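You operate a simulated robot arm through the tools that you are given. There is no shell and no other tool.

Carry out the task below with a simulated robot arm. There is one attempt and no reset: what you move stays moved.

## Task
Straighten both end sensors and slide both baskets to the end stops.
Fine: on the rollers, not lifted; both sensor lamps end lit.
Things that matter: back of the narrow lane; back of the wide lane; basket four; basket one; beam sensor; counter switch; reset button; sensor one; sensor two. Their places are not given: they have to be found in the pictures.

It is judged by the outcome, as a careful person would: the job done as asked, and still so three seconds after it is handed in. It fails if anything else is knocked over, pushed out of place, dropped, spilled or broken.

## Robot
A 6-joint arm with a two-finger gripper, fixed in place. Base frame: the origin is at the foot of the arm, x ahead of it, y to its left, z up. Lengths are in mm, angles in degrees, forces in N, time in s.
It reaches about 1298 mm from its shoulder. Its first joint turns from -149.0 to 149.0 degrees. Payload 1.57 kg.
The TCP is the grasp point between the finger pads, 21 mm short of the fingertips. In the tool frame z runs along the fingers and y along their closing line. Largest opening 70 mm; the body of the gripper starts 50 mm behind the TCP.
Orientation is that of the tool frame in the base frame, as [roll, pitch, yaw] about the fixed x, y, z axes, in that order (R = Rz(yaw) Ry(pitch) Rx(roll)). With the fingers straight down and closing along the base's y, the tool's x points along the base's -x, its y along +y and its z along -z.

## Interface
- The arm moves only by the tool send_rows. Its arguments are lists of equal length, an entry for each row: "dr": the turn, a rotation vector about the tool's x, y, z in units of 90 degrees (1.0 is 90 degrees), a list of three; "delta_pos": the shift along the tool's x, y, z in units of 200 mm (1.0 is 200 mm), a list of three; "claw": the closure, from 0 (fully open) to 1 (shut). In form: {"dr": [[ax, ay, az], ...], "delta_pos": [[x, y, z], ...], "claw": [claw, ...]}. A call has 1 to 20 rows; each row is the pose to reach, as a shift and turn from the pose commanded when the call began, along the tool's axes at that moment. A call with a number of a shift or a turn outside -1 to 1 is refused whole. A row lasts 0.2 s, in which the tool goes at most 50 mm and 8.6 degrees; a call with a longer step from one row to the next is refused whole, and so is a gripper value outside its range. A pose out of reach is approached as far as the arm can. The call stops where the force on the tool passes 40 N (or 10 N more than at its start, if that is more) or the arm is blocked; 0.2 s more then pass. Each finger halts on what it meets, pressing with about 30 N; the grip force reading is that of the motor and also rises with nothing between the fingers. The clock runs only during rows and for 0.2 s after the last one: add rows that repeat a pose to give the fingers time. It gives the time, the measured TCP pose, the force on the tool (base axes), the opening and the grip force at its end, in the units of the frame above (readings bear some noise), with the torque about the TCP (base axes, N m) and any sound that the robot's microphone picked up.
- Cameras (640 x 400 px; columns grow to the right, rows downward): "scene" is fixed at [50, 499.1, 1650.7]; the picture's right is [-0.62, -0.78, 0.00], its down [-0.42, 0.34, -0.84] and it looks along [0.66, -0.52, -0.54] (base axes); focal length 321 px, centre (320, 200). "wrist" rides on the gripper at [79, 4, -81] in the tool frame; the picture's right is [-0.05, 1.00, 0.00], its down [-0.67, -0.04, -0.74] and it looks along [-0.74, -0.04, 0.67] (tool axes); focal length 256 px, centre (320, 200).
- camera(camera): a new picture of that camera. No time passes.
- raise_lower(by): slides the trunk up (or, below 0, down) by that many mm; the arm rides with it, the base frame stays. It gives what a move gives, with no picture.
- locate(camera, pixels): for up to 12 pixels [column, row] of the newest picture of that camera ("zoom" is the newest enlarged one), the place [x, y, z] in the base frame of the surface seen there, good to about 2 mm. No time passes.
- zoom(camera, box): a new picture of the part [left, top, right, bottom] of that camera's present view, enlarged. No time passes.
- hand_in(): hands the job in; it is judged then, once.

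Leave the gripper open and the arm clear of the work at the hand-in unless told otherwise.

The tools are called after ">>>" as name(argument=value, ...) on one line, values as JSON. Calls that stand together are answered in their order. send_rows: Moves the arm, as the interface text tells. Its arguments: {"type":"object","properties":{"dr":{"type":"array","items":{"type":"array","items":{"type":"number"}}},"delta_pos":{"type":"array","items":{"type":"array","items":{"type":"number"}}},"claw":{"type":"array","items":{"type":"number"}}},"required":["dr","delta_pos","claw"]} The other tools are called the same way: raise_lower (by) slides the trunk up or down; camera (camera) takes a picture; locate (camera, pixels) gives the place of the surface under pixels of a picture; zoom (camera, box) takes an enlarged picture of a part of a camera's view; hand_in () hands the job in.

At the start:

```text
time_s: 0.0
ee_pos: [645.4, -306.0, 1229.1]
ee_rot: [180.0, 0.0, -180.0]
contact_force: [0.3, 0.4, 0.2]
ft_torque: [0.0, -0.02, 0.02]
width: 69.8
gripper_force: 0.0
trunk travel left (down, up): [-910.0, 60.0]
```

scene: 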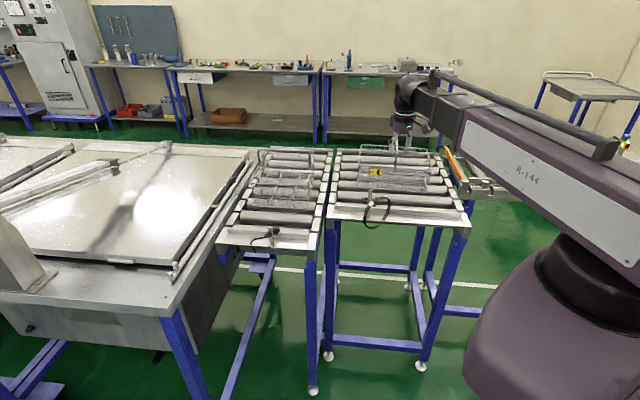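
wrist: 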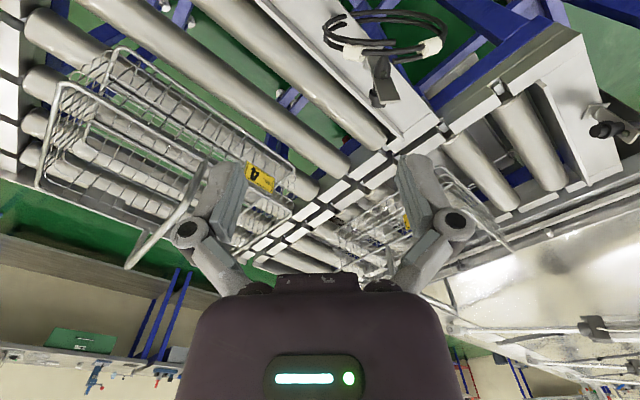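

I see two roller lanes in the scene, each with a wire basket. A coiled cable is at about (375,210) in the scene and another device at about (265,237). I'll zoom in on both cameras for detail.

>>> zoom(camera="scene", box=[200, 130, 360, 260])

>>> zoom(camera="scene", box=[320, 130, 500, 240])

>>> zoom(camera="wrist", box=[300, 0, 640, 260])

>>> zoom(camera="wrist", box=[0, 0, 320, 280])

```text
3.08 times, centred on (280, 195) of scene
```

zoom: 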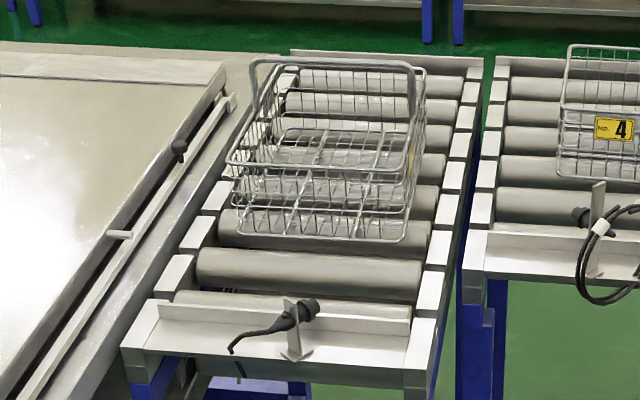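

```text
3.56 times, centred on (410, 185) of scene
```

zoom: 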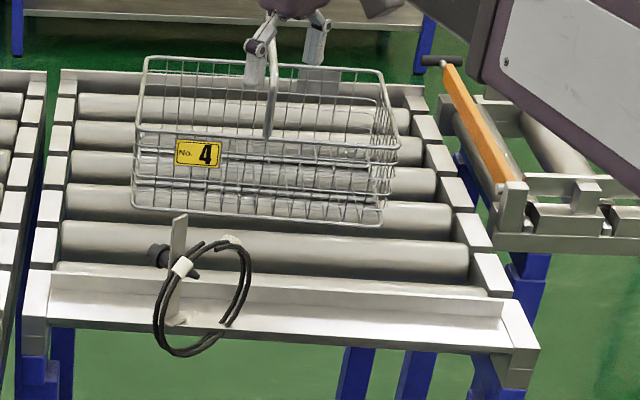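

```text
1.54 times, centred on (470, 130) of wrist
```

zoom: 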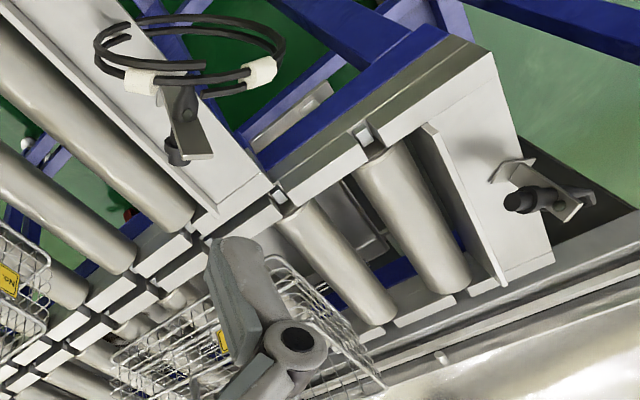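

```text
1.43 times, centred on (160, 140) of wrist
```

zoom: 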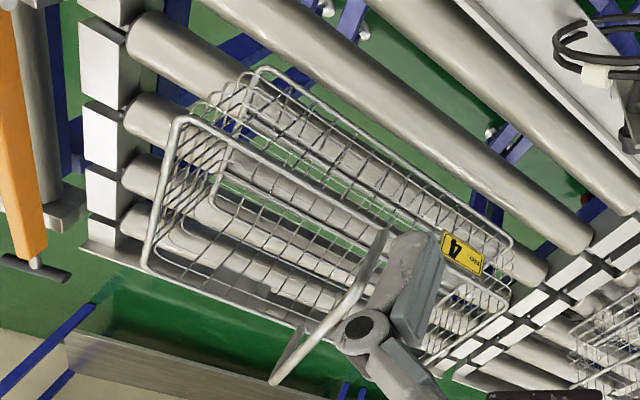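

I'll get positions for the lane parts. I'm starting with the narrow lane and the sensor bracket in an enlarged scene view.

>>> zoom(camera="scene", box=[215, 215, 315, 265])

>>> locate(camera="zoom", pixels=[[320, 200], [100, 60], [600, 60], [100, 120], [600, 200]])

>>> zoom(camera="scene", box=[345, 180, 405, 240])

>>> zoom(camera="scene", box=[230, 140, 340, 210])

```text
6.40 times, centred on (265, 240) of scene
```

zoom: 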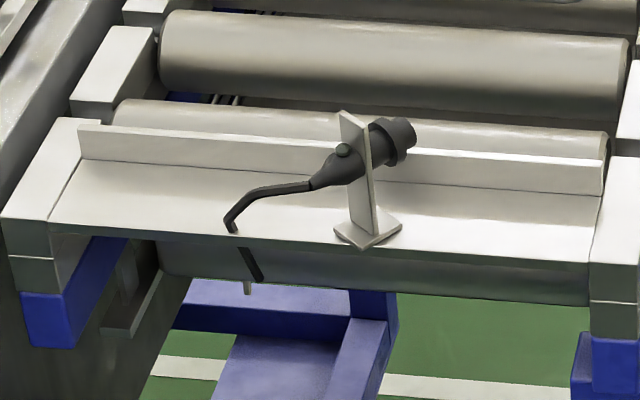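

```text
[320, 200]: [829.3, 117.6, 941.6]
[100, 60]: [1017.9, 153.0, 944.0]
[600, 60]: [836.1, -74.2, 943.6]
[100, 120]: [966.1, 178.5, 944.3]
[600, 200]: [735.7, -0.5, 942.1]
```

```text
6.67 times, centred on (375, 210) of scene
```

zoom: 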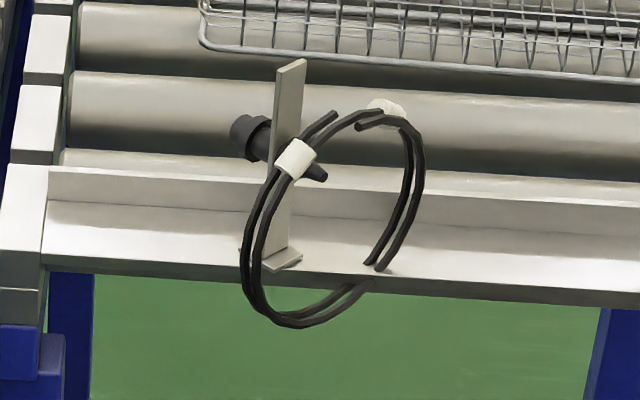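

```text
5.71 times, centred on (285, 175) of scene
```

zoom: 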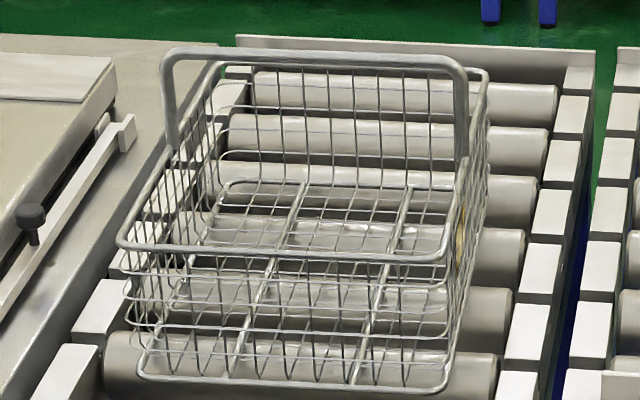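

I'll measure the lane frames with scene pixels: corners of the end plates, the rails, and the back plates.

>>> camera(camera="scene")

>>> locate(camera="scene", pixels=[[227, 236], [314, 240], [322, 190], [328, 155], [332, 206], [464, 219], [338, 155], [440, 156], [270, 150], [345, 212], [450, 216], [435, 170]])

>>> zoom(camera="scene", box=[240, 220, 290, 255])

>>> locate(camera="zoom", pixels=[[360, 240], [430, 80]])

```text
taken
```

scene: 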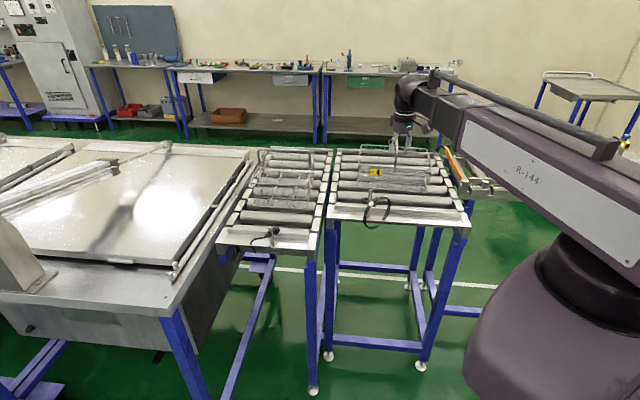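

```text
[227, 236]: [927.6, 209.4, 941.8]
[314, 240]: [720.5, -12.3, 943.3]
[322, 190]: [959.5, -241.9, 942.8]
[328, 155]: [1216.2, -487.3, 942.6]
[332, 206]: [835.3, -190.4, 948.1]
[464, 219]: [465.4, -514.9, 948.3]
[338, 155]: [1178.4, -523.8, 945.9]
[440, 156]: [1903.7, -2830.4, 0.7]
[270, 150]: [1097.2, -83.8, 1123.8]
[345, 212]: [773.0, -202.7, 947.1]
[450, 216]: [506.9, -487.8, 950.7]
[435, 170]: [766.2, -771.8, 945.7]
```

```text
11.43 times, centred on (265, 238) of scene
```

zoom: 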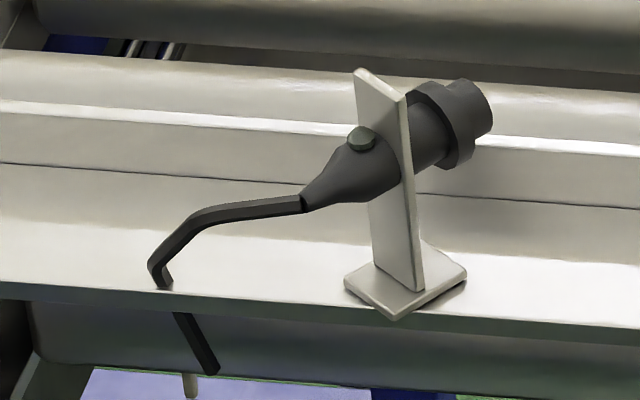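

```text
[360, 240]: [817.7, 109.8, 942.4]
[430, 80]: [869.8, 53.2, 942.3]
```

The narrow lane's rails run along about (0.72, -0.69). I'll probe the sensor bracket and sensor body points more carefully on this zoom.

>>> locate(camera="zoom", pixels=[[392, 200], [385, 110], [370, 80], [360, 165], [440, 125], [470, 110], [450, 160], [400, 285], [455, 275], [360, 285], [360, 140], [330, 185]])

>>> locate(camera="zoom", pixels=[[300, 130], [300, 105], [300, 160], [300, 175], [600, 200], [600, 230], [250, 205], [180, 340], [300, 80], [300, 20], [410, 250], [400, 120]])

```text
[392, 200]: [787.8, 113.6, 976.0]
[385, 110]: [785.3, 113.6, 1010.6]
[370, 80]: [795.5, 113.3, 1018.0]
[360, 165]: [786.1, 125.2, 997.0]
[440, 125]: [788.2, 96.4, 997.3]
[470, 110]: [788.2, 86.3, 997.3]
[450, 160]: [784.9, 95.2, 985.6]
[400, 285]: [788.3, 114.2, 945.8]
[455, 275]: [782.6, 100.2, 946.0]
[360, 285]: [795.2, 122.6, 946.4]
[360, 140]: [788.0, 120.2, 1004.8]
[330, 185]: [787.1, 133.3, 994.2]
```

```text
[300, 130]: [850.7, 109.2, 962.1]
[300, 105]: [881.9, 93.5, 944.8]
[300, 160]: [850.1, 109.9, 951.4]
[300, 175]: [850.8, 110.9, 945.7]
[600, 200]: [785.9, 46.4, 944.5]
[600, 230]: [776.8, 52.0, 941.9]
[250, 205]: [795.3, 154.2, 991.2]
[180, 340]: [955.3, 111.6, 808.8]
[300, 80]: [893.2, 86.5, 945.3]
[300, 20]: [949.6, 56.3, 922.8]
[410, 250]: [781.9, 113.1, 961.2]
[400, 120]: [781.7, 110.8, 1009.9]
```

Sensor one's post stands at about (788, 113) with its lens towards base -y, so it is turned about 45° away from the lane axis. Next I'll measure sensor two on the wide lane.

>>> zoom(camera="scene", box=[350, 185, 400, 235])

>>> locate(camera="zoom", pixels=[[265, 60], [290, 40], [265, 200], [275, 250], [200, 120], [235, 130], [330, 160], [270, 120], [240, 150], [280, 280], [320, 255], [255, 240]])

>>> locate(camera="zoom", pixels=[[290, 140], [390, 75], [230, 250], [290, 360], [440, 150], [400, 290], [345, 90], [375, 110], [500, 200], [500, 180], [500, 220], [60, 180]])

```text
8.00 times, centred on (375, 210) of scene
```

zoom: 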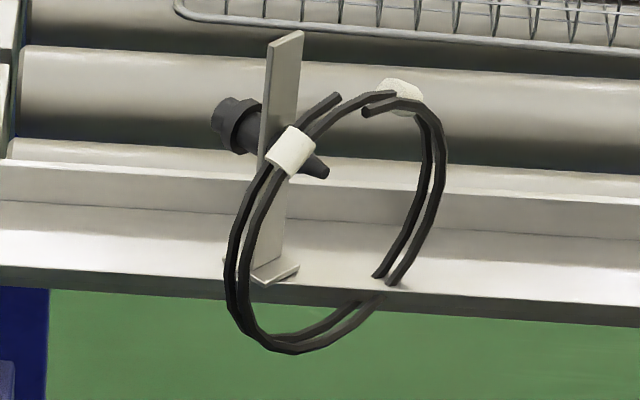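

```text
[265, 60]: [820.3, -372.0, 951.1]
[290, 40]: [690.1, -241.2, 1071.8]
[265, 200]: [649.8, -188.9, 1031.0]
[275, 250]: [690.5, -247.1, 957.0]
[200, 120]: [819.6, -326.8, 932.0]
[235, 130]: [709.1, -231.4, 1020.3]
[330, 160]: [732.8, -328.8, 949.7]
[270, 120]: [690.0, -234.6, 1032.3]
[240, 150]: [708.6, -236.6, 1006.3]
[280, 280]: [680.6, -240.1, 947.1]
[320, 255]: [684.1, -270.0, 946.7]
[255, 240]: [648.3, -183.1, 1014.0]
```

```text
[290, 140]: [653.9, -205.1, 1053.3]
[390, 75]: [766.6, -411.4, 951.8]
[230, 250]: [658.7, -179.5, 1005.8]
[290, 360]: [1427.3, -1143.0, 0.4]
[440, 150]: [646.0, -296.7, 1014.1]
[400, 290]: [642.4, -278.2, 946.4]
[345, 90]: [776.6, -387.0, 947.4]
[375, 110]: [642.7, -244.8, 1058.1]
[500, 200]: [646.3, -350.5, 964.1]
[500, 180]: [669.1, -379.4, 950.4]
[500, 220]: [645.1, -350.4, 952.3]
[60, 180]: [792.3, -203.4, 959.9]
```

Sensor two's post is at about (690, -241), up to z≈1072, with a cable coil in front of it. Before moving I'll look for the other named things (beam sensor, counter switch, reset button) around the lanes.

>>> zoom(camera="scene", box=[430, 130, 530, 220])

>>> zoom(camera="scene", box=[160, 130, 280, 230])

>>> zoom(camera="scene", box=[0, 130, 200, 300])

>>> zoom(camera="scene", box=[310, 130, 400, 190])

>>> zoom(camera="wrist", box=[320, 130, 520, 270])

>>> zoom(camera="wrist", box=[440, 160, 640, 400])

>>> zoom(camera="wrist", box=[0, 0, 150, 200])

```text
4.44 times, centred on (480, 175) of scene
```

zoom: 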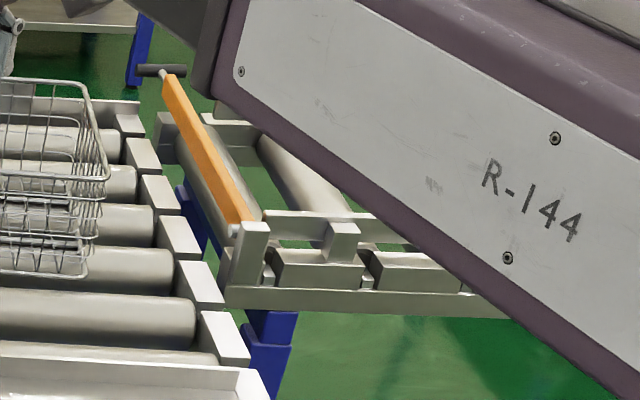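

```text
4.00 times, centred on (220, 180) of scene
```

zoom: 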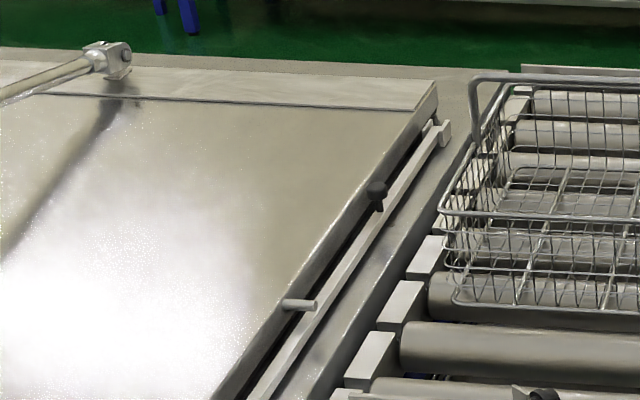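

```text
2.35 times, centred on (100, 215) of scene
```

zoom: 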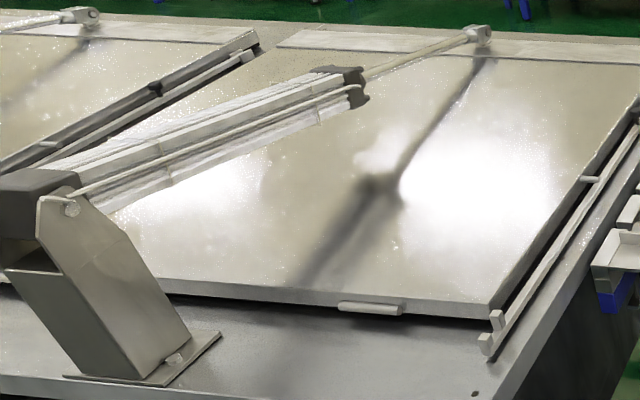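

```text
6.67 times, centred on (355, 160) of scene
```

zoom: 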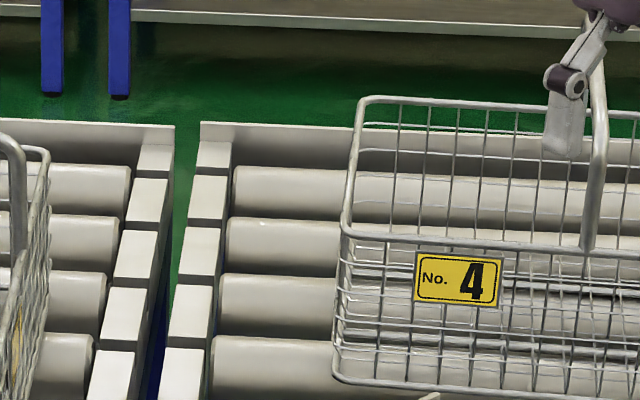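

```text
2.86 times, centred on (420, 200) of wrist
```

zoom: 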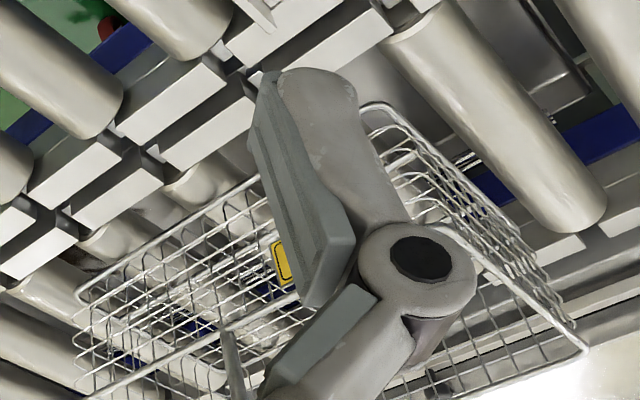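

```text
1.67 times, centred on (540, 280) of wrist
```

zoom: 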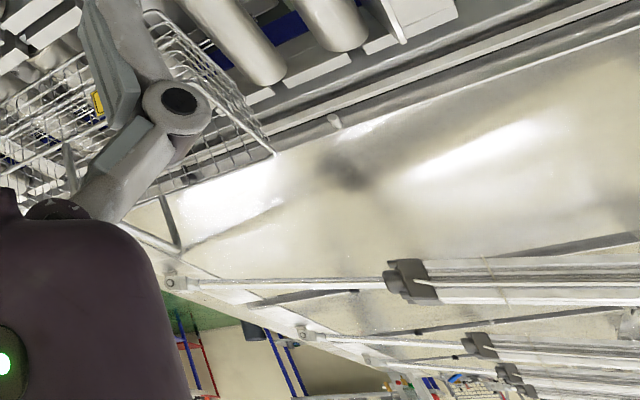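

```text
2.00 times, centred on (75, 100) of wrist
```

zoom: 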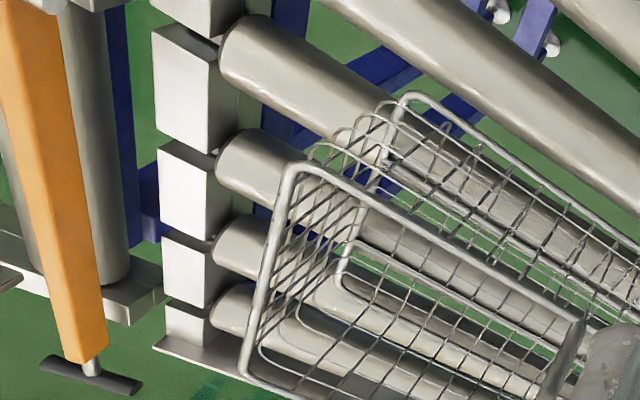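

No beam sensor, counter switch or reset button sits in the lane area so far. I'll measure basket one's rim and handle now, then basket four's.

>>> zoom(camera="scene", box=[230, 140, 340, 210])

>>> locate(camera="zoom", pixels=[[122, 241], [460, 170], [300, 256], [430, 250], [170, 60], [465, 90], [320, 56], [484, 75], [150, 375], [300, 384], [440, 385], [170, 140]])

>>> locate(camera="zoom", pixels=[[300, 183], [300, 42], [590, 60], [240, 40], [590, 75], [460, 230], [461, 240], [70, 370], [515, 380], [570, 110], [215, 182], [405, 187]])

>>> zoom(camera="scene", box=[350, 140, 450, 200])

```text
5.71 times, centred on (285, 175) of scene
```

zoom: 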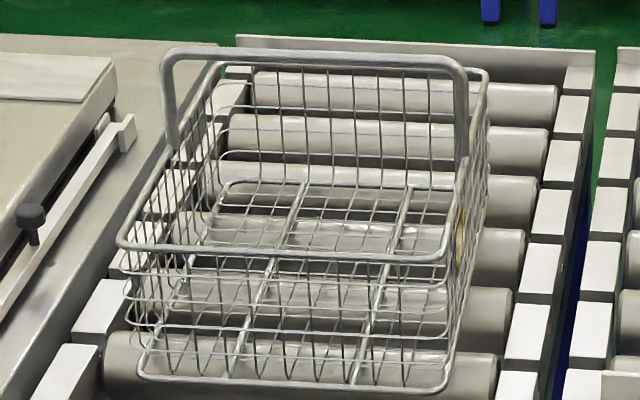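

```text
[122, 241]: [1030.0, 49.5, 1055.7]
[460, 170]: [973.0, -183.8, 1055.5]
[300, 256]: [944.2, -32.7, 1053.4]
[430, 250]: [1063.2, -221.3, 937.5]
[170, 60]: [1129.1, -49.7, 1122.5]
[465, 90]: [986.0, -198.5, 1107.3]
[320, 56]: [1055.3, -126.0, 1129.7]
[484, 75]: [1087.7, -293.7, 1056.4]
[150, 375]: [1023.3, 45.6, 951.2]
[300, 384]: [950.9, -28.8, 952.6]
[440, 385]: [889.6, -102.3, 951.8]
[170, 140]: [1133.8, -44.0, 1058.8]
```

```text
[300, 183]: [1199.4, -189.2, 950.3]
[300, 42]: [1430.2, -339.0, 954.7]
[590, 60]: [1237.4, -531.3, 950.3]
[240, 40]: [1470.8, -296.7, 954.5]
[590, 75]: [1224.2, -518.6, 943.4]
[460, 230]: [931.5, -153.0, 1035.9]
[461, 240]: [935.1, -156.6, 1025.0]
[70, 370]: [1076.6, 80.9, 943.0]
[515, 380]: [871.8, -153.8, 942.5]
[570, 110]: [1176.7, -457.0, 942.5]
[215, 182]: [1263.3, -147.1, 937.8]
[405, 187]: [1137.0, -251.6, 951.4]
```

```text
6.40 times, centred on (400, 170) of scene
```

zoom: 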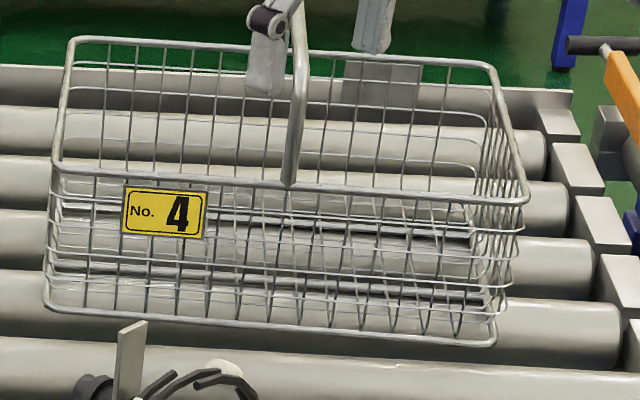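

Basket one: front wall about 163 mm from the narrow lane's lip, and centred in the lane. I'll measure basket four's rim, handle, and the wide lane lip.

>>> locate(camera="zoom", pixels=[[60, 168], [200, 180], [400, 194], [523, 197], [75, 42], [180, 45], [489, 68], [300, 90], [50, 303], [250, 323], [490, 341], [291, 180]])

>>> locate(camera="zoom", pixels=[[165, 210], [380, 60], [520, 95], [30, 70], [600, 395], [400, 380], [100, 350], [130, 325], [560, 125], [590, 225], [610, 60], [590, 45]])

>>> zoom(camera="scene", box=[380, 60, 480, 180])

>>> locate(camera="scene", pixels=[[340, 200], [455, 209], [340, 204], [455, 213], [440, 172], [458, 200], [335, 180], [338, 165], [400, 130], [430, 120], [405, 100], [540, 260]])

```text
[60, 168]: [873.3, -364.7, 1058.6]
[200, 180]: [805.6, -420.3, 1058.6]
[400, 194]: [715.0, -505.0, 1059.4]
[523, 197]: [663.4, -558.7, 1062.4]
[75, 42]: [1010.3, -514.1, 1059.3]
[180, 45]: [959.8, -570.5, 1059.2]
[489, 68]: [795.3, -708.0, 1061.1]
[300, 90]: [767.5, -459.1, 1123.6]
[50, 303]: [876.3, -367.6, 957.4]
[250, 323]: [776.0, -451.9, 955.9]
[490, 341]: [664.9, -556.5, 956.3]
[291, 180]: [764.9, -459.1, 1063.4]
```

```text
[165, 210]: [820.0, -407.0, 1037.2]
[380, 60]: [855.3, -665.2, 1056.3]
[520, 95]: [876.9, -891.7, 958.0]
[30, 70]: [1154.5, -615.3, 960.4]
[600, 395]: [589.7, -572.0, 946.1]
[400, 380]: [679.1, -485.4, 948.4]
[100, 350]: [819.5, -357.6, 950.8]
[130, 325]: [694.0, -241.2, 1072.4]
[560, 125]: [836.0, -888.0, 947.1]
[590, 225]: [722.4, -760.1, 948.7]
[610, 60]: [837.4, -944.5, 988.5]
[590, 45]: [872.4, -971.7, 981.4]
```

```text
3.33 times, centred on (430, 120) of scene
```

zoom: 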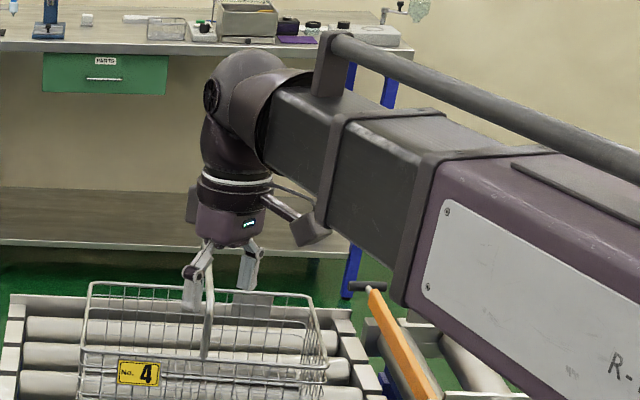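

```text
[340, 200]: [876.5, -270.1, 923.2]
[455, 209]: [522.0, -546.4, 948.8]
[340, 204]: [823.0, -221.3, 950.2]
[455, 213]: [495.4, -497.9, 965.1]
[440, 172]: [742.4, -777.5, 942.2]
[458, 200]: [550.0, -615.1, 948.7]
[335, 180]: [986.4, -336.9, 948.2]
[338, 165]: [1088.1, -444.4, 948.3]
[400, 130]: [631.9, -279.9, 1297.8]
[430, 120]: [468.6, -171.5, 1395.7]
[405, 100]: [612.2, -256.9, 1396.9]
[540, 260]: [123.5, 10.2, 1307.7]
```

Working frame: both lanes run at -45°, with u=(0.707,-0.707) away from the arm. The narrow lip is at u≈524 and the wide lip at u≈704. Basket one's front is at u≈692, and basket four's front is at u≈865–876, slightly yawed. First I'll move left towards sensor one (y from -306 to +113, lowering a little) for a close wrist view.

>>> send_rows(dr=[[0, 0, 0], [0, 0, 0], [0, 0, 0], [0, 0, 0], [0, 0, 0]], delta_pos=[[0, 0.2, 0], [0, 0.4, 0], [0, 0.6, 0], [0, 0.8, 0], [0, 1.0, 0]], claw=[0, 0, 0, 0, 0])

>>> send_rows(dr=[[0, 0, 0], [0, 0, 0], [0, 0, 0], [0, 0, 0], [0, 0, 0]], delta_pos=[[0, 0.2, 0.1], [0, 0.4, 0.2], [0, 0.6, 0.3], [0, 0.8, 0.4], [0, 1.0, 0.5]], claw=[0, 0, 0, 0, 0])

>>> camera(camera="wrist")

>>> camera(camera="scene")

```text
time_s: 1.2
ee_pos: [644.7, -106.7, 1229.1]
ee_rot: [-179.9, 0.1, 179.9]
contact_force: [-0.6, -0.1, -0.3]
ft_torque: [-0.03, -0.01, -0.02]
width: 69.9
gripper_force: 0.0
trunk travel left (down, up): [-910.0, 60.0]
```

```text
time_s: 2.4
ee_pos: [647.2, 90.4, 1228.1]
ee_rot: [-180.0, 0.1, 180.0]
contact_force: [-0.4, 0.3, -0.1]
ft_torque: [-0.01, -0.01, 0.0]
width: 70.1
gripper_force: 0.0
out of reach, approached as far as the arm can: row 1, 2, 3, 4, 5
trunk travel left (down, up): [-910.0, 60.0]
```

```text
taken
```

wrist: 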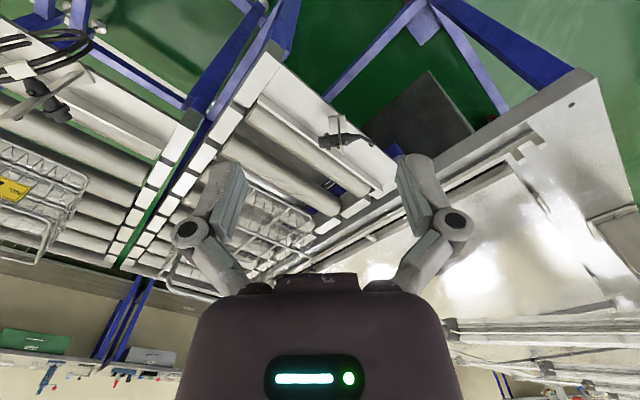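

```text
taken
```

scene: 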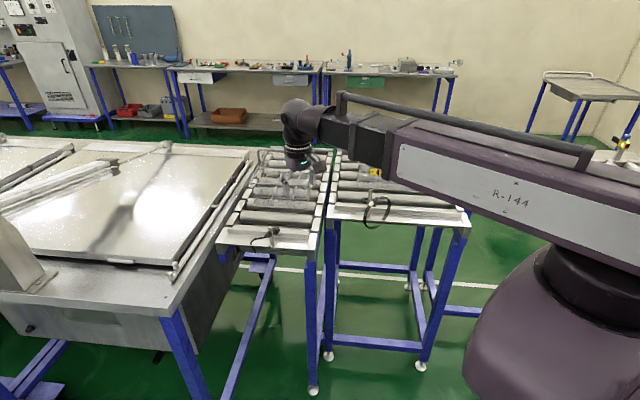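

The arm can't go lower than z≈1229 at this trunk height, so the trunk has to come down. TCP is over free space at (647, 90), in front of the narrow lane. I'll lower the trunk by 110 mm and look.

>>> raise_lower(by=-110)

>>> camera(camera="wrist")

>>> zoom(camera="wrist", box=[260, 60, 440, 180])

```text
time_s: 3.8
ee_pos: [646.8, 89.9, 1118.7]
ee_rot: [-179.9, 0.0, -180.0]
contact_force: [-0.3, 0.3, -0.3]
ft_torque: [0.01, 0.0, 0.04]
width: 70.1
gripper_force: 0.1
trunk travel left (down, up): [-800.0, 170.0]
```

```text
taken
```

wrist: 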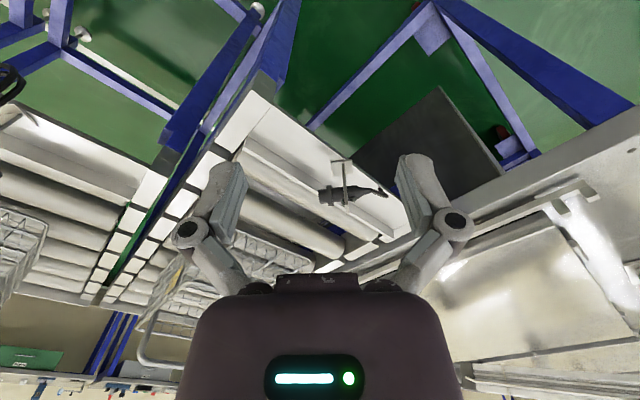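

```text
3.33 times, centred on (350, 120) of wrist
```

zoom: 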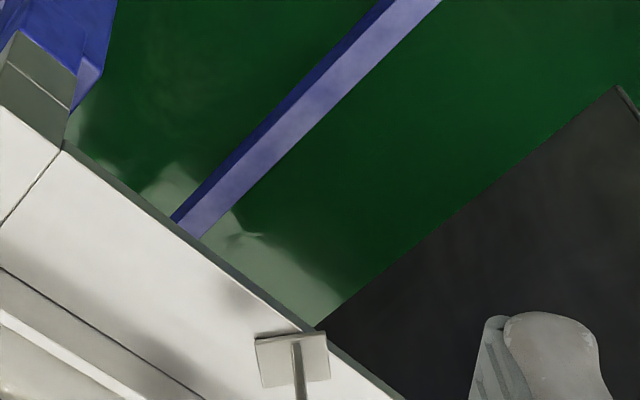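

Sensor one is now at about (345, 190) in the wrist view, between the fingers. I'll zoom there and measure its post and barrel.

>>> zoom(camera="wrist", box=[300, 150, 400, 215])

>>> locate(camera="zoom", pixels=[[290, 80], [330, 350], [280, 325], [307, 345], [285, 200], [170, 235], [190, 300], [220, 270], [340, 240], [460, 240], [250, 75], [350, 80]])

```text
6.15 times, centred on (350, 182) of wrist
```

zoom: 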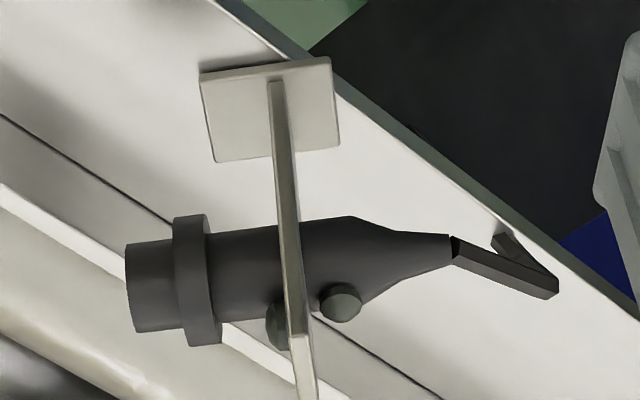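

```text
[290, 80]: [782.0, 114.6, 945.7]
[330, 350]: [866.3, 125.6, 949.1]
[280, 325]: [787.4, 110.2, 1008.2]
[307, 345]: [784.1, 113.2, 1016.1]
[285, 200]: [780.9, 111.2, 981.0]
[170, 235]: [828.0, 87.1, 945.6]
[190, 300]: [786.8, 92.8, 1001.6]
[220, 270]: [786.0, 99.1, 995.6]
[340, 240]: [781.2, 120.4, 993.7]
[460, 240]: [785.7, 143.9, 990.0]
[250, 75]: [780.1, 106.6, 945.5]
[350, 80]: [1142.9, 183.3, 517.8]
```

I'll look at the top of the post just below that zoom.

>>> zoom(camera="wrist", box=[310, 175, 390, 230])

>>> locate(camera="zoom", pixels=[[280, 150], [297, 265], [270, 175], [320, 180], [280, 210], [290, 240], [305, 262], [315, 170], [265, 160], [285, 268]])

```text
7.27 times, centred on (350, 202) of wrist
```

zoom: 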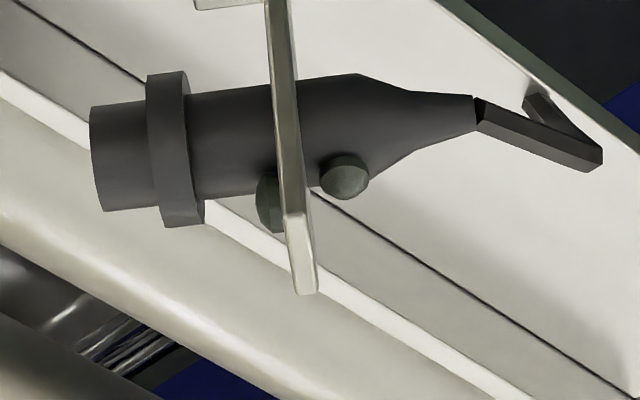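

```text
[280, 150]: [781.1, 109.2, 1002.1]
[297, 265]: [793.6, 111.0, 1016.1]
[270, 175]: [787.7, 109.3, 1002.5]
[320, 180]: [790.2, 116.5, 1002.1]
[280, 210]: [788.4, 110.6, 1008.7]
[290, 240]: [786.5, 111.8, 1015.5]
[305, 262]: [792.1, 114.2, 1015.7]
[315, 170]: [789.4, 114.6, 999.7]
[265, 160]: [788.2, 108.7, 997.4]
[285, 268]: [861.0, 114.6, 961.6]
```

Sensor one's post is about 16 mm wide and 4 mm thick, top z≈1016. The barrel runs along base y at z≈994, with two small domes on it that I must not press. I plan to straddle the barrel at the post with the fingers closing along x, then turn by +45°. First I'll check the table height to the left for clearance.

>>> locate(camera="scene", pixels=[[210, 250], [175, 275], [185, 290], [240, 185], [200, 230], [150, 250], [175, 305]])

>>> locate(camera="wrist", pixels=[[430, 60], [480, 200], [560, 190], [400, 130], [520, 140]])

```text
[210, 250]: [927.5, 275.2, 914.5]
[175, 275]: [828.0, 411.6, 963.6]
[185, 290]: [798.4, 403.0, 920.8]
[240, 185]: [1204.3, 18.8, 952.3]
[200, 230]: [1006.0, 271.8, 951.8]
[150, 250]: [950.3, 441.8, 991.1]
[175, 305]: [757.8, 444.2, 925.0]
```

```text
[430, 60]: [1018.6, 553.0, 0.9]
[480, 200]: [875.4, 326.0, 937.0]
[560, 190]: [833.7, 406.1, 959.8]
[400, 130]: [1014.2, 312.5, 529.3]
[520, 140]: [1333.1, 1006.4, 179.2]
```

The table stays below z≈991, so there is clearance. I'll turn the tool by 90° about its axis here so the fingers close along x, watching the result.

>>> send_rows(dr=[[0, 0, 0.09], [0, 0, 0.18], [0, 0, 0.27], [0, 0, 0.36], [0, 0, 0.45], [0, 0, 0.54], [0, 0, 0.63], [0, 0, 0.72], [0, 0, 0.81], [0, 0, 0.9], [0, 0, 0.98], [0, 0, 1.0]], delta_pos=[[0, 0, 0], [0, 0, 0], [0, 0, 0], [0, 0, 0], [0, 0, 0], [0, 0, 0], [0, 0, 0], [0, 0, 0], [0, 0, 0], [0, 0, 0], [0, 0, 0], [0, 0, 0]], claw=[0, 0, 0, 0, 0, 0, 0, 0, 0, 0, 0, 0])

```text
time_s: 6.4
ee_pos: [646.6, 89.2, 1118.2]
ee_rot: [-179.9, 0.0, 89.9]
contact_force: [-1.6, 0.1, 0.1]
ft_torque: [0.0, 0.0, 0.05]
width: 70.0
gripper_force: 0.0
trunk travel left (down, up): [-800.0, 170.0]
```

Tool x is now base +y and tool y is base +x. I'll move over sensor one at (788.5, 112.5), staying at z≈1118.

>>> send_rows(dr=[[0, 0, 0], [0, 0, 0], [0, 0, 0], [0, 0, 0], [0, 0, 0]], delta_pos=[[0.03, 0.18, 0], [0.06, 0.36, 0], [0.09, 0.54, 0], [0.1165, 0.71, 0], [0.1165, 0.71, 0]], claw=[0, 0, 0, 0, 0])

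>>> camera(camera="wrist")

>>> camera(camera="scene")

```text
time_s: 7.6
ee_pos: [789.4, 113.6, 1119.0]
ee_rot: [180.0, 0.0, 90.0]
contact_force: [0.1, -0.4, 0.9]
ft_torque: [-0.01, -0.02, -0.01]
width: 69.8
gripper_force: 0.2
trunk travel left (down, up): [-800.0, 170.0]
```

```text
taken
```

wrist: 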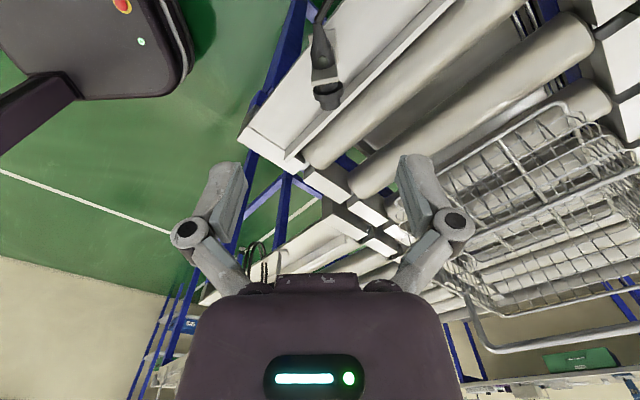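

```text
taken
```

scene: 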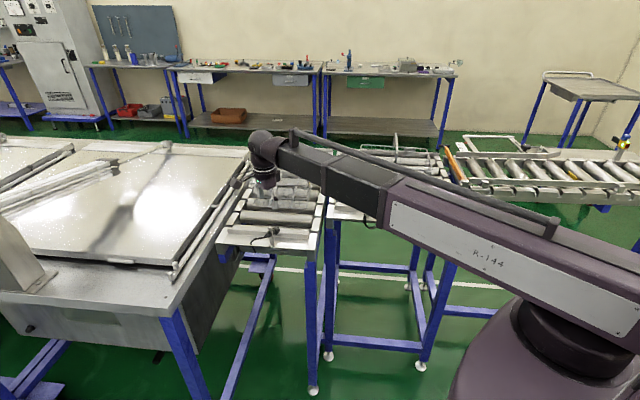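

The move went well. Another lane is now visible at the right of the scene, with a device at about (622, 145), so I'll look there. I'll also zoom the wrist view on sensor one's alignment below the fingers.

>>> zoom(camera="scene", box=[440, 120, 640, 215])

>>> zoom(camera="wrist", box=[240, 0, 400, 120])

>>> zoom(camera="scene", box=[215, 150, 315, 265])

```text
3.20 times, centred on (540, 168) of scene
```

zoom: 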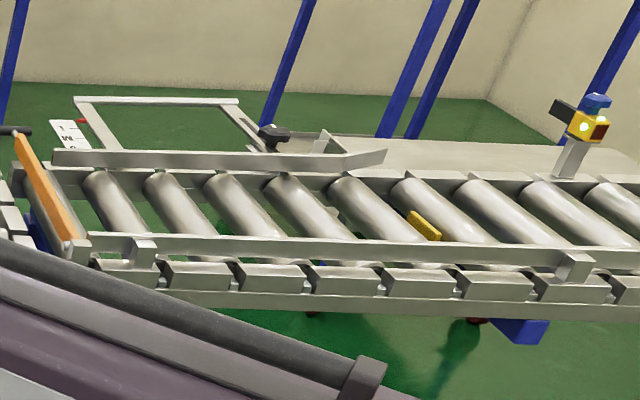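

```text
3.33 times, centred on (320, 60) of wrist
```

zoom: 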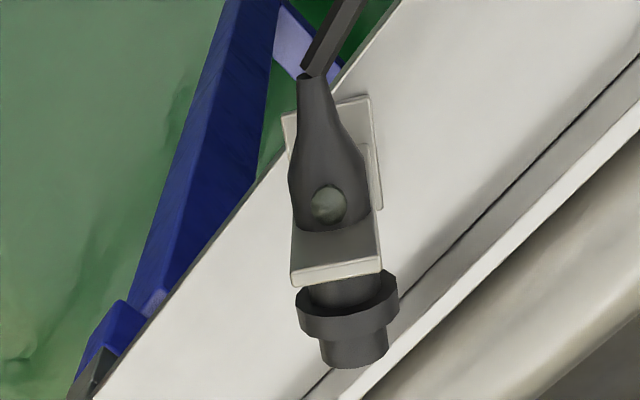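

```text
3.48 times, centred on (265, 208) of scene
```

zoom: 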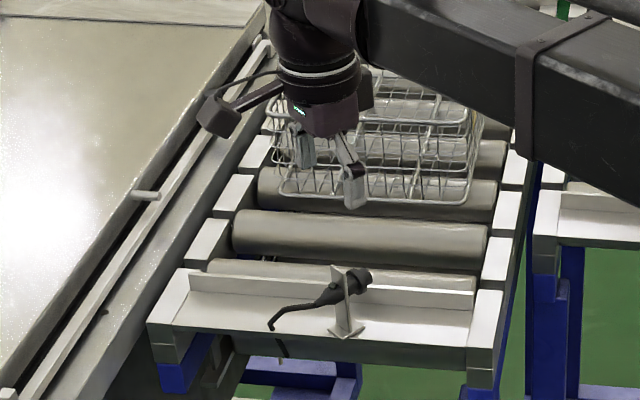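

The lit yellow device far right looks like the beam sensor, so I'll stay away from that lane. I'll now measure sensor one's axis from this wrist zoom.

>>> zoom(camera="wrist", box=[280, 20, 370, 110])

>>> locate(camera="zoom", pixels=[[260, 90], [285, 90], [310, 90], [295, 250], [375, 250], [300, 285], [370, 280], [300, 345], [345, 345], [310, 210], [250, 170], [340, 290]])

```text
4.44 times, centred on (325, 65) of wrist
```

zoom: 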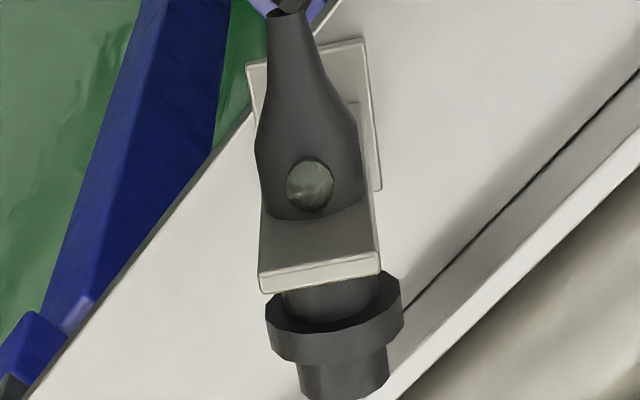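

```text
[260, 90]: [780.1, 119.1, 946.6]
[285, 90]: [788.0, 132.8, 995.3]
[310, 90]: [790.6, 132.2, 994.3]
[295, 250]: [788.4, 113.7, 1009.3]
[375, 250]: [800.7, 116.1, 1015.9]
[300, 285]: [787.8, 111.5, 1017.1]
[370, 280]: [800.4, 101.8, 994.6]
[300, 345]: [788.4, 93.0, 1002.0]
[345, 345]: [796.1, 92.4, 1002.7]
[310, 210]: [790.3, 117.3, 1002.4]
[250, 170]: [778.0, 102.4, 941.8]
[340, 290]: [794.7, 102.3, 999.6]
```

Sensor one's lens direction measures about -82°, and the post spans x≈781–801 at y≈113. I'll align the fingers to it by a tool turn of -8°, centre on (791, 113), and go down to z≈996. The tips will then be at 975, above the lip.

>>> send_rows(dr=[[0, 0, -0.089], [0, 0, -0.089], [0, 0, -0.089], [0, 0, -0.089], [0, 0, -0.089]], delta_pos=[[0, 0.008, 0], [0, 0.008, 0.2], [0, 0.008, 0.4], [0, 0.008, 0.5], [0, 0.008, 0.5]], claw=[0, 0, 0, 0, 0])

>>> camera(camera="wrist")

>>> zoom(camera="scene", box=[215, 170, 315, 265])

```text
time_s: 8.8
ee_pos: [791.6, 113.7, 1118.4]
ee_rot: [180.0, 0.0, 98.0]
contact_force: [0.0, 0.3, -0.3]
ft_torque: [-0.01, 0.01, -0.04]
width: 70.3
gripper_force: 0.1
out of reach, approached as far as the arm can: row 2, 3, 4, 5
trunk travel left (down, up): [-800.0, 170.0]
```

```text
taken
```

wrist: 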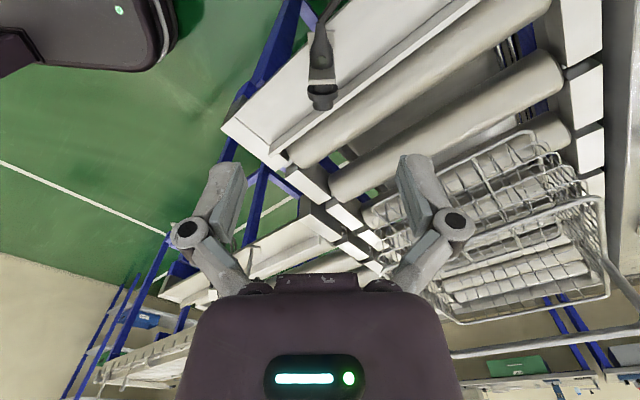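

```text
4.21 times, centred on (265, 218) of scene
```

zoom: 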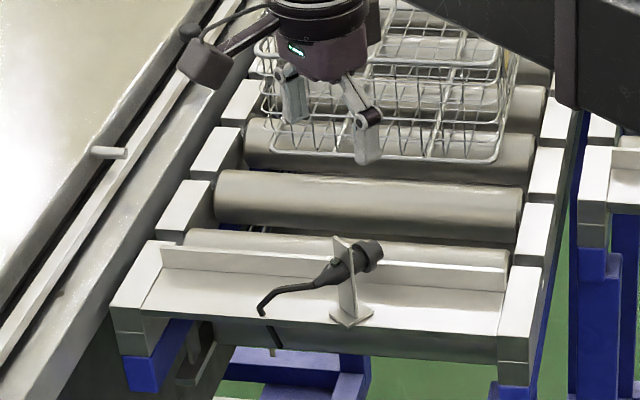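

The arm itself won't go lower, so the vertical motion has to come from the trunk. The barrel lies centred below the TCP (wrist column ≈320) and in line with the jaws. I'll lower the trunk 70 mm and check.

>>> raise_lower(by=-70)

>>> camera(camera="wrist")

>>> zoom(camera="scene", box=[215, 170, 315, 265])

```text
time_s: 9.9
ee_pos: [790.5, 112.0, 1049.7]
ee_rot: [179.9, 0.0, 98.0]
contact_force: [-0.4, 0.9, -0.1]
ft_torque: [-0.01, 0.01, 0.01]
width: 69.8
gripper_force: 0.0
trunk travel left (down, up): [-730.0, 240.0]
```

```text
taken
```

wrist: 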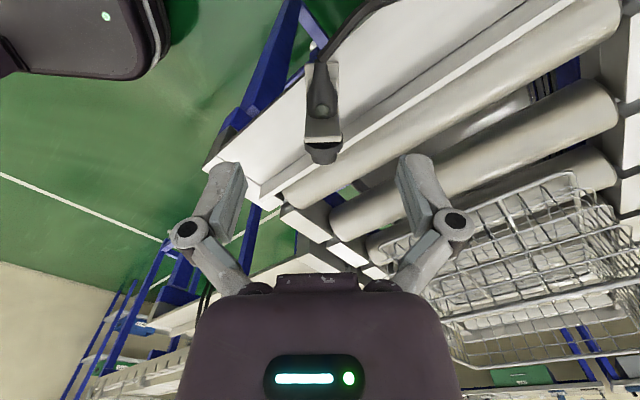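

```text
4.21 times, centred on (265, 218) of scene
```

zoom: 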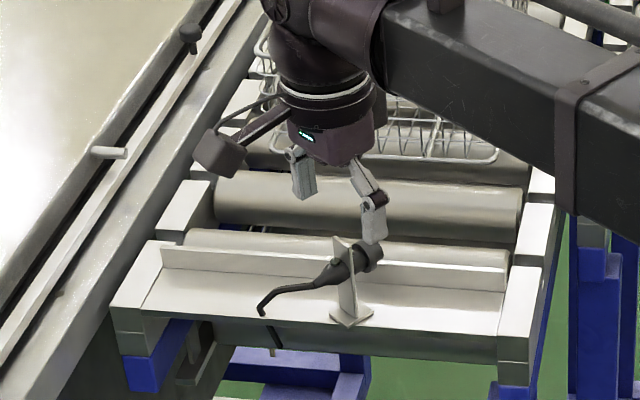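

The barrel is still centred between the fingers at column ~322. I'll lower another 54 mm to the grip height z≈996.

>>> raise_lower(by=-54)

>>> camera(camera="wrist")

>>> zoom(camera="scene", box=[215, 190, 315, 265])

```text
time_s: 10.8
ee_pos: [790.5, 113.0, 995.6]
ee_rot: [179.9, 0.0, 98.0]
contact_force: [-0.6, 0.8, 0.4]
ft_torque: [-0.03, 0.03, 0.01]
width: 70.2
gripper_force: 0.0
trunk travel left (down, up): [-676.0, 294.0]
```

```text
taken
```

wrist: 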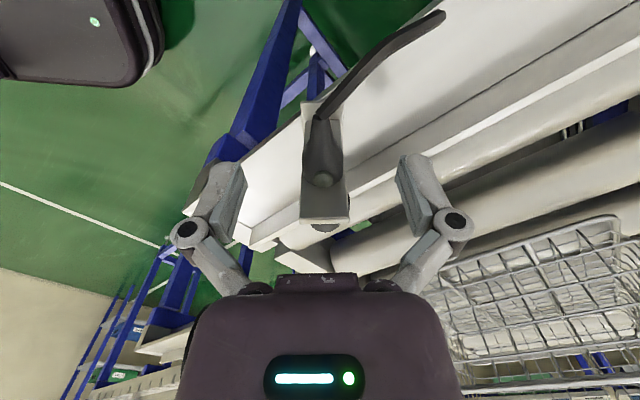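

```text
5.33 times, centred on (265, 228) of scene
```

zoom: 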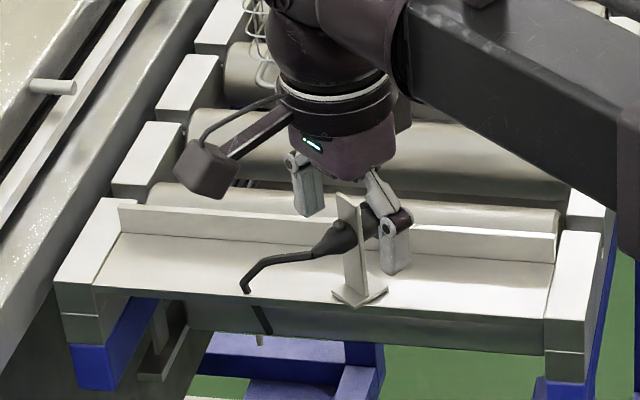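

The post and barrel sit squarely between the pads. I'll close on it, holding position.

>>> send_rows(dr=[[0, 0, 0], [0, 0, 0], [0, 0, 0], [0, 0, 0]], delta_pos=[[0, 0, 0], [0, 0, 0], [0, 0, 0], [0, 0, 0]], claw=[0.5, 0.75, 1, 1])

>>> camera(camera="wrist")

```text
time_s: 11.8
ee_pos: [792.1, 112.4, 994.6]
ee_rot: [-180.0, 0.0, 98.1]
contact_force: [11.1, -0.3, 0.7]
ft_torque: [0.06, -0.31, 0.1]
width: 20.3
gripper_force: 32.1
trunk travel left (down, up): [-676.0, 294.0]
```

```text
taken
```

wrist: 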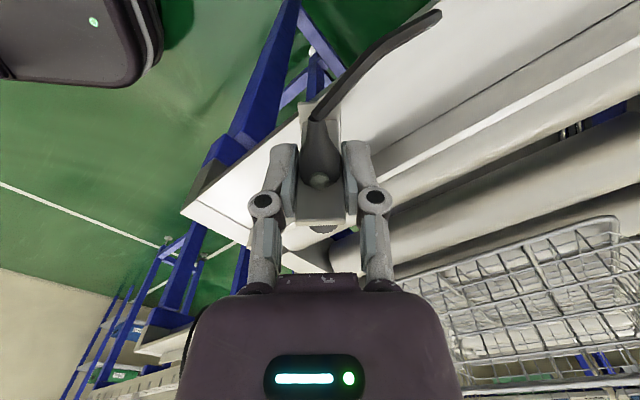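

Gripped at 20.3 mm width, with 11 N in +x because the post is slightly off-centre. I'll shift 1 mm that way and turn the first 19° (base +yaw, tool -z), checking forces.

>>> send_rows(dr=[[0, 0, 0], [0, 0, -0.05], [0, 0, -0.1], [0, 0, -0.15], [0, 0, -0.2], [0, 0, -0.2]], delta_pos=[[0, 0.005, 0], [0, 0.005, 0], [0, 0.005, 0], [0, 0.005, 0], [0, 0.005, 0], [0, 0.005, 0]], claw=[1, 1, 1, 1, 1, 1])

>>> camera(camera="wrist")

>>> zoom(camera="scene", box=[215, 190, 315, 265])

```text
time_s: 13.2
ee_pos: [791.0, 113.1, 994.5]
ee_rot: [-180.0, 0.0, 116.1]
contact_force: [3.5, 1.0, -0.7]
ft_torque: [0.04, -0.36, 0.12]
width: 20.4
gripper_force: 32.4
trunk travel left (down, up): [-676.0, 294.0]
```

```text
taken
```

wrist: 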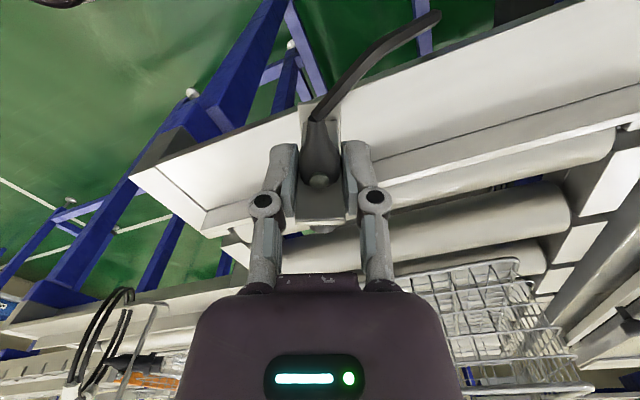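

```text
5.33 times, centred on (265, 228) of scene
```

zoom: 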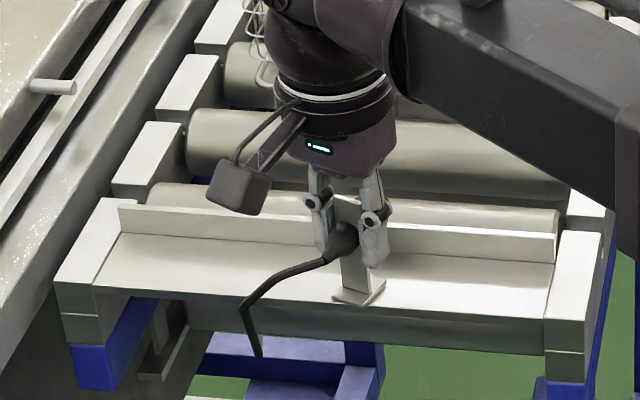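

The whole bracket turns with the grip and the forces are low. Yaw reads 116.1, and straight is 135, so I'll turn the remaining 18.9°.

>>> send_rows(dr=[[0, 0, -0.05], [0, 0, -0.1], [0, 0, -0.15], [0, 0, -0.208], [0, 0, -0.208], [0, 0, -0.208]], delta_pos=[[0, 0, 0], [0, 0, 0], [0, 0, 0], [0, 0, 0], [0, 0, 0], [0, 0, 0]], claw=[1, 1, 1, 1, 1, 1])

>>> camera(camera="wrist")

>>> zoom(camera="scene", box=[215, 190, 315, 265])

```text
time_s: 14.7
ee_pos: [791.7, 112.7, 994.6]
ee_rot: [179.9, 0.0, 134.7]
contact_force: [0.5, -0.4, -0.6]
ft_torque: [0.15, -0.35, 0.08]
width: 20.0
gripper_force: 31.9
trunk travel left (down, up): [-676.0, 294.0]
```

```text
taken
```

wrist: 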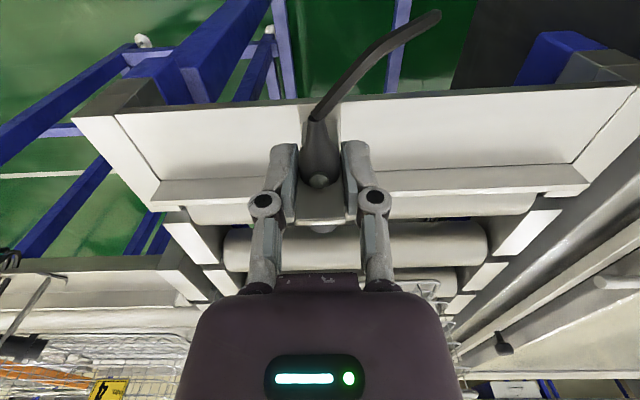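

```text
5.33 times, centred on (265, 228) of scene
```

zoom: 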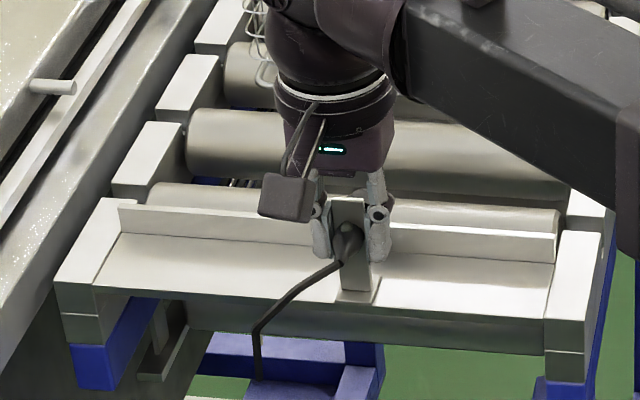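

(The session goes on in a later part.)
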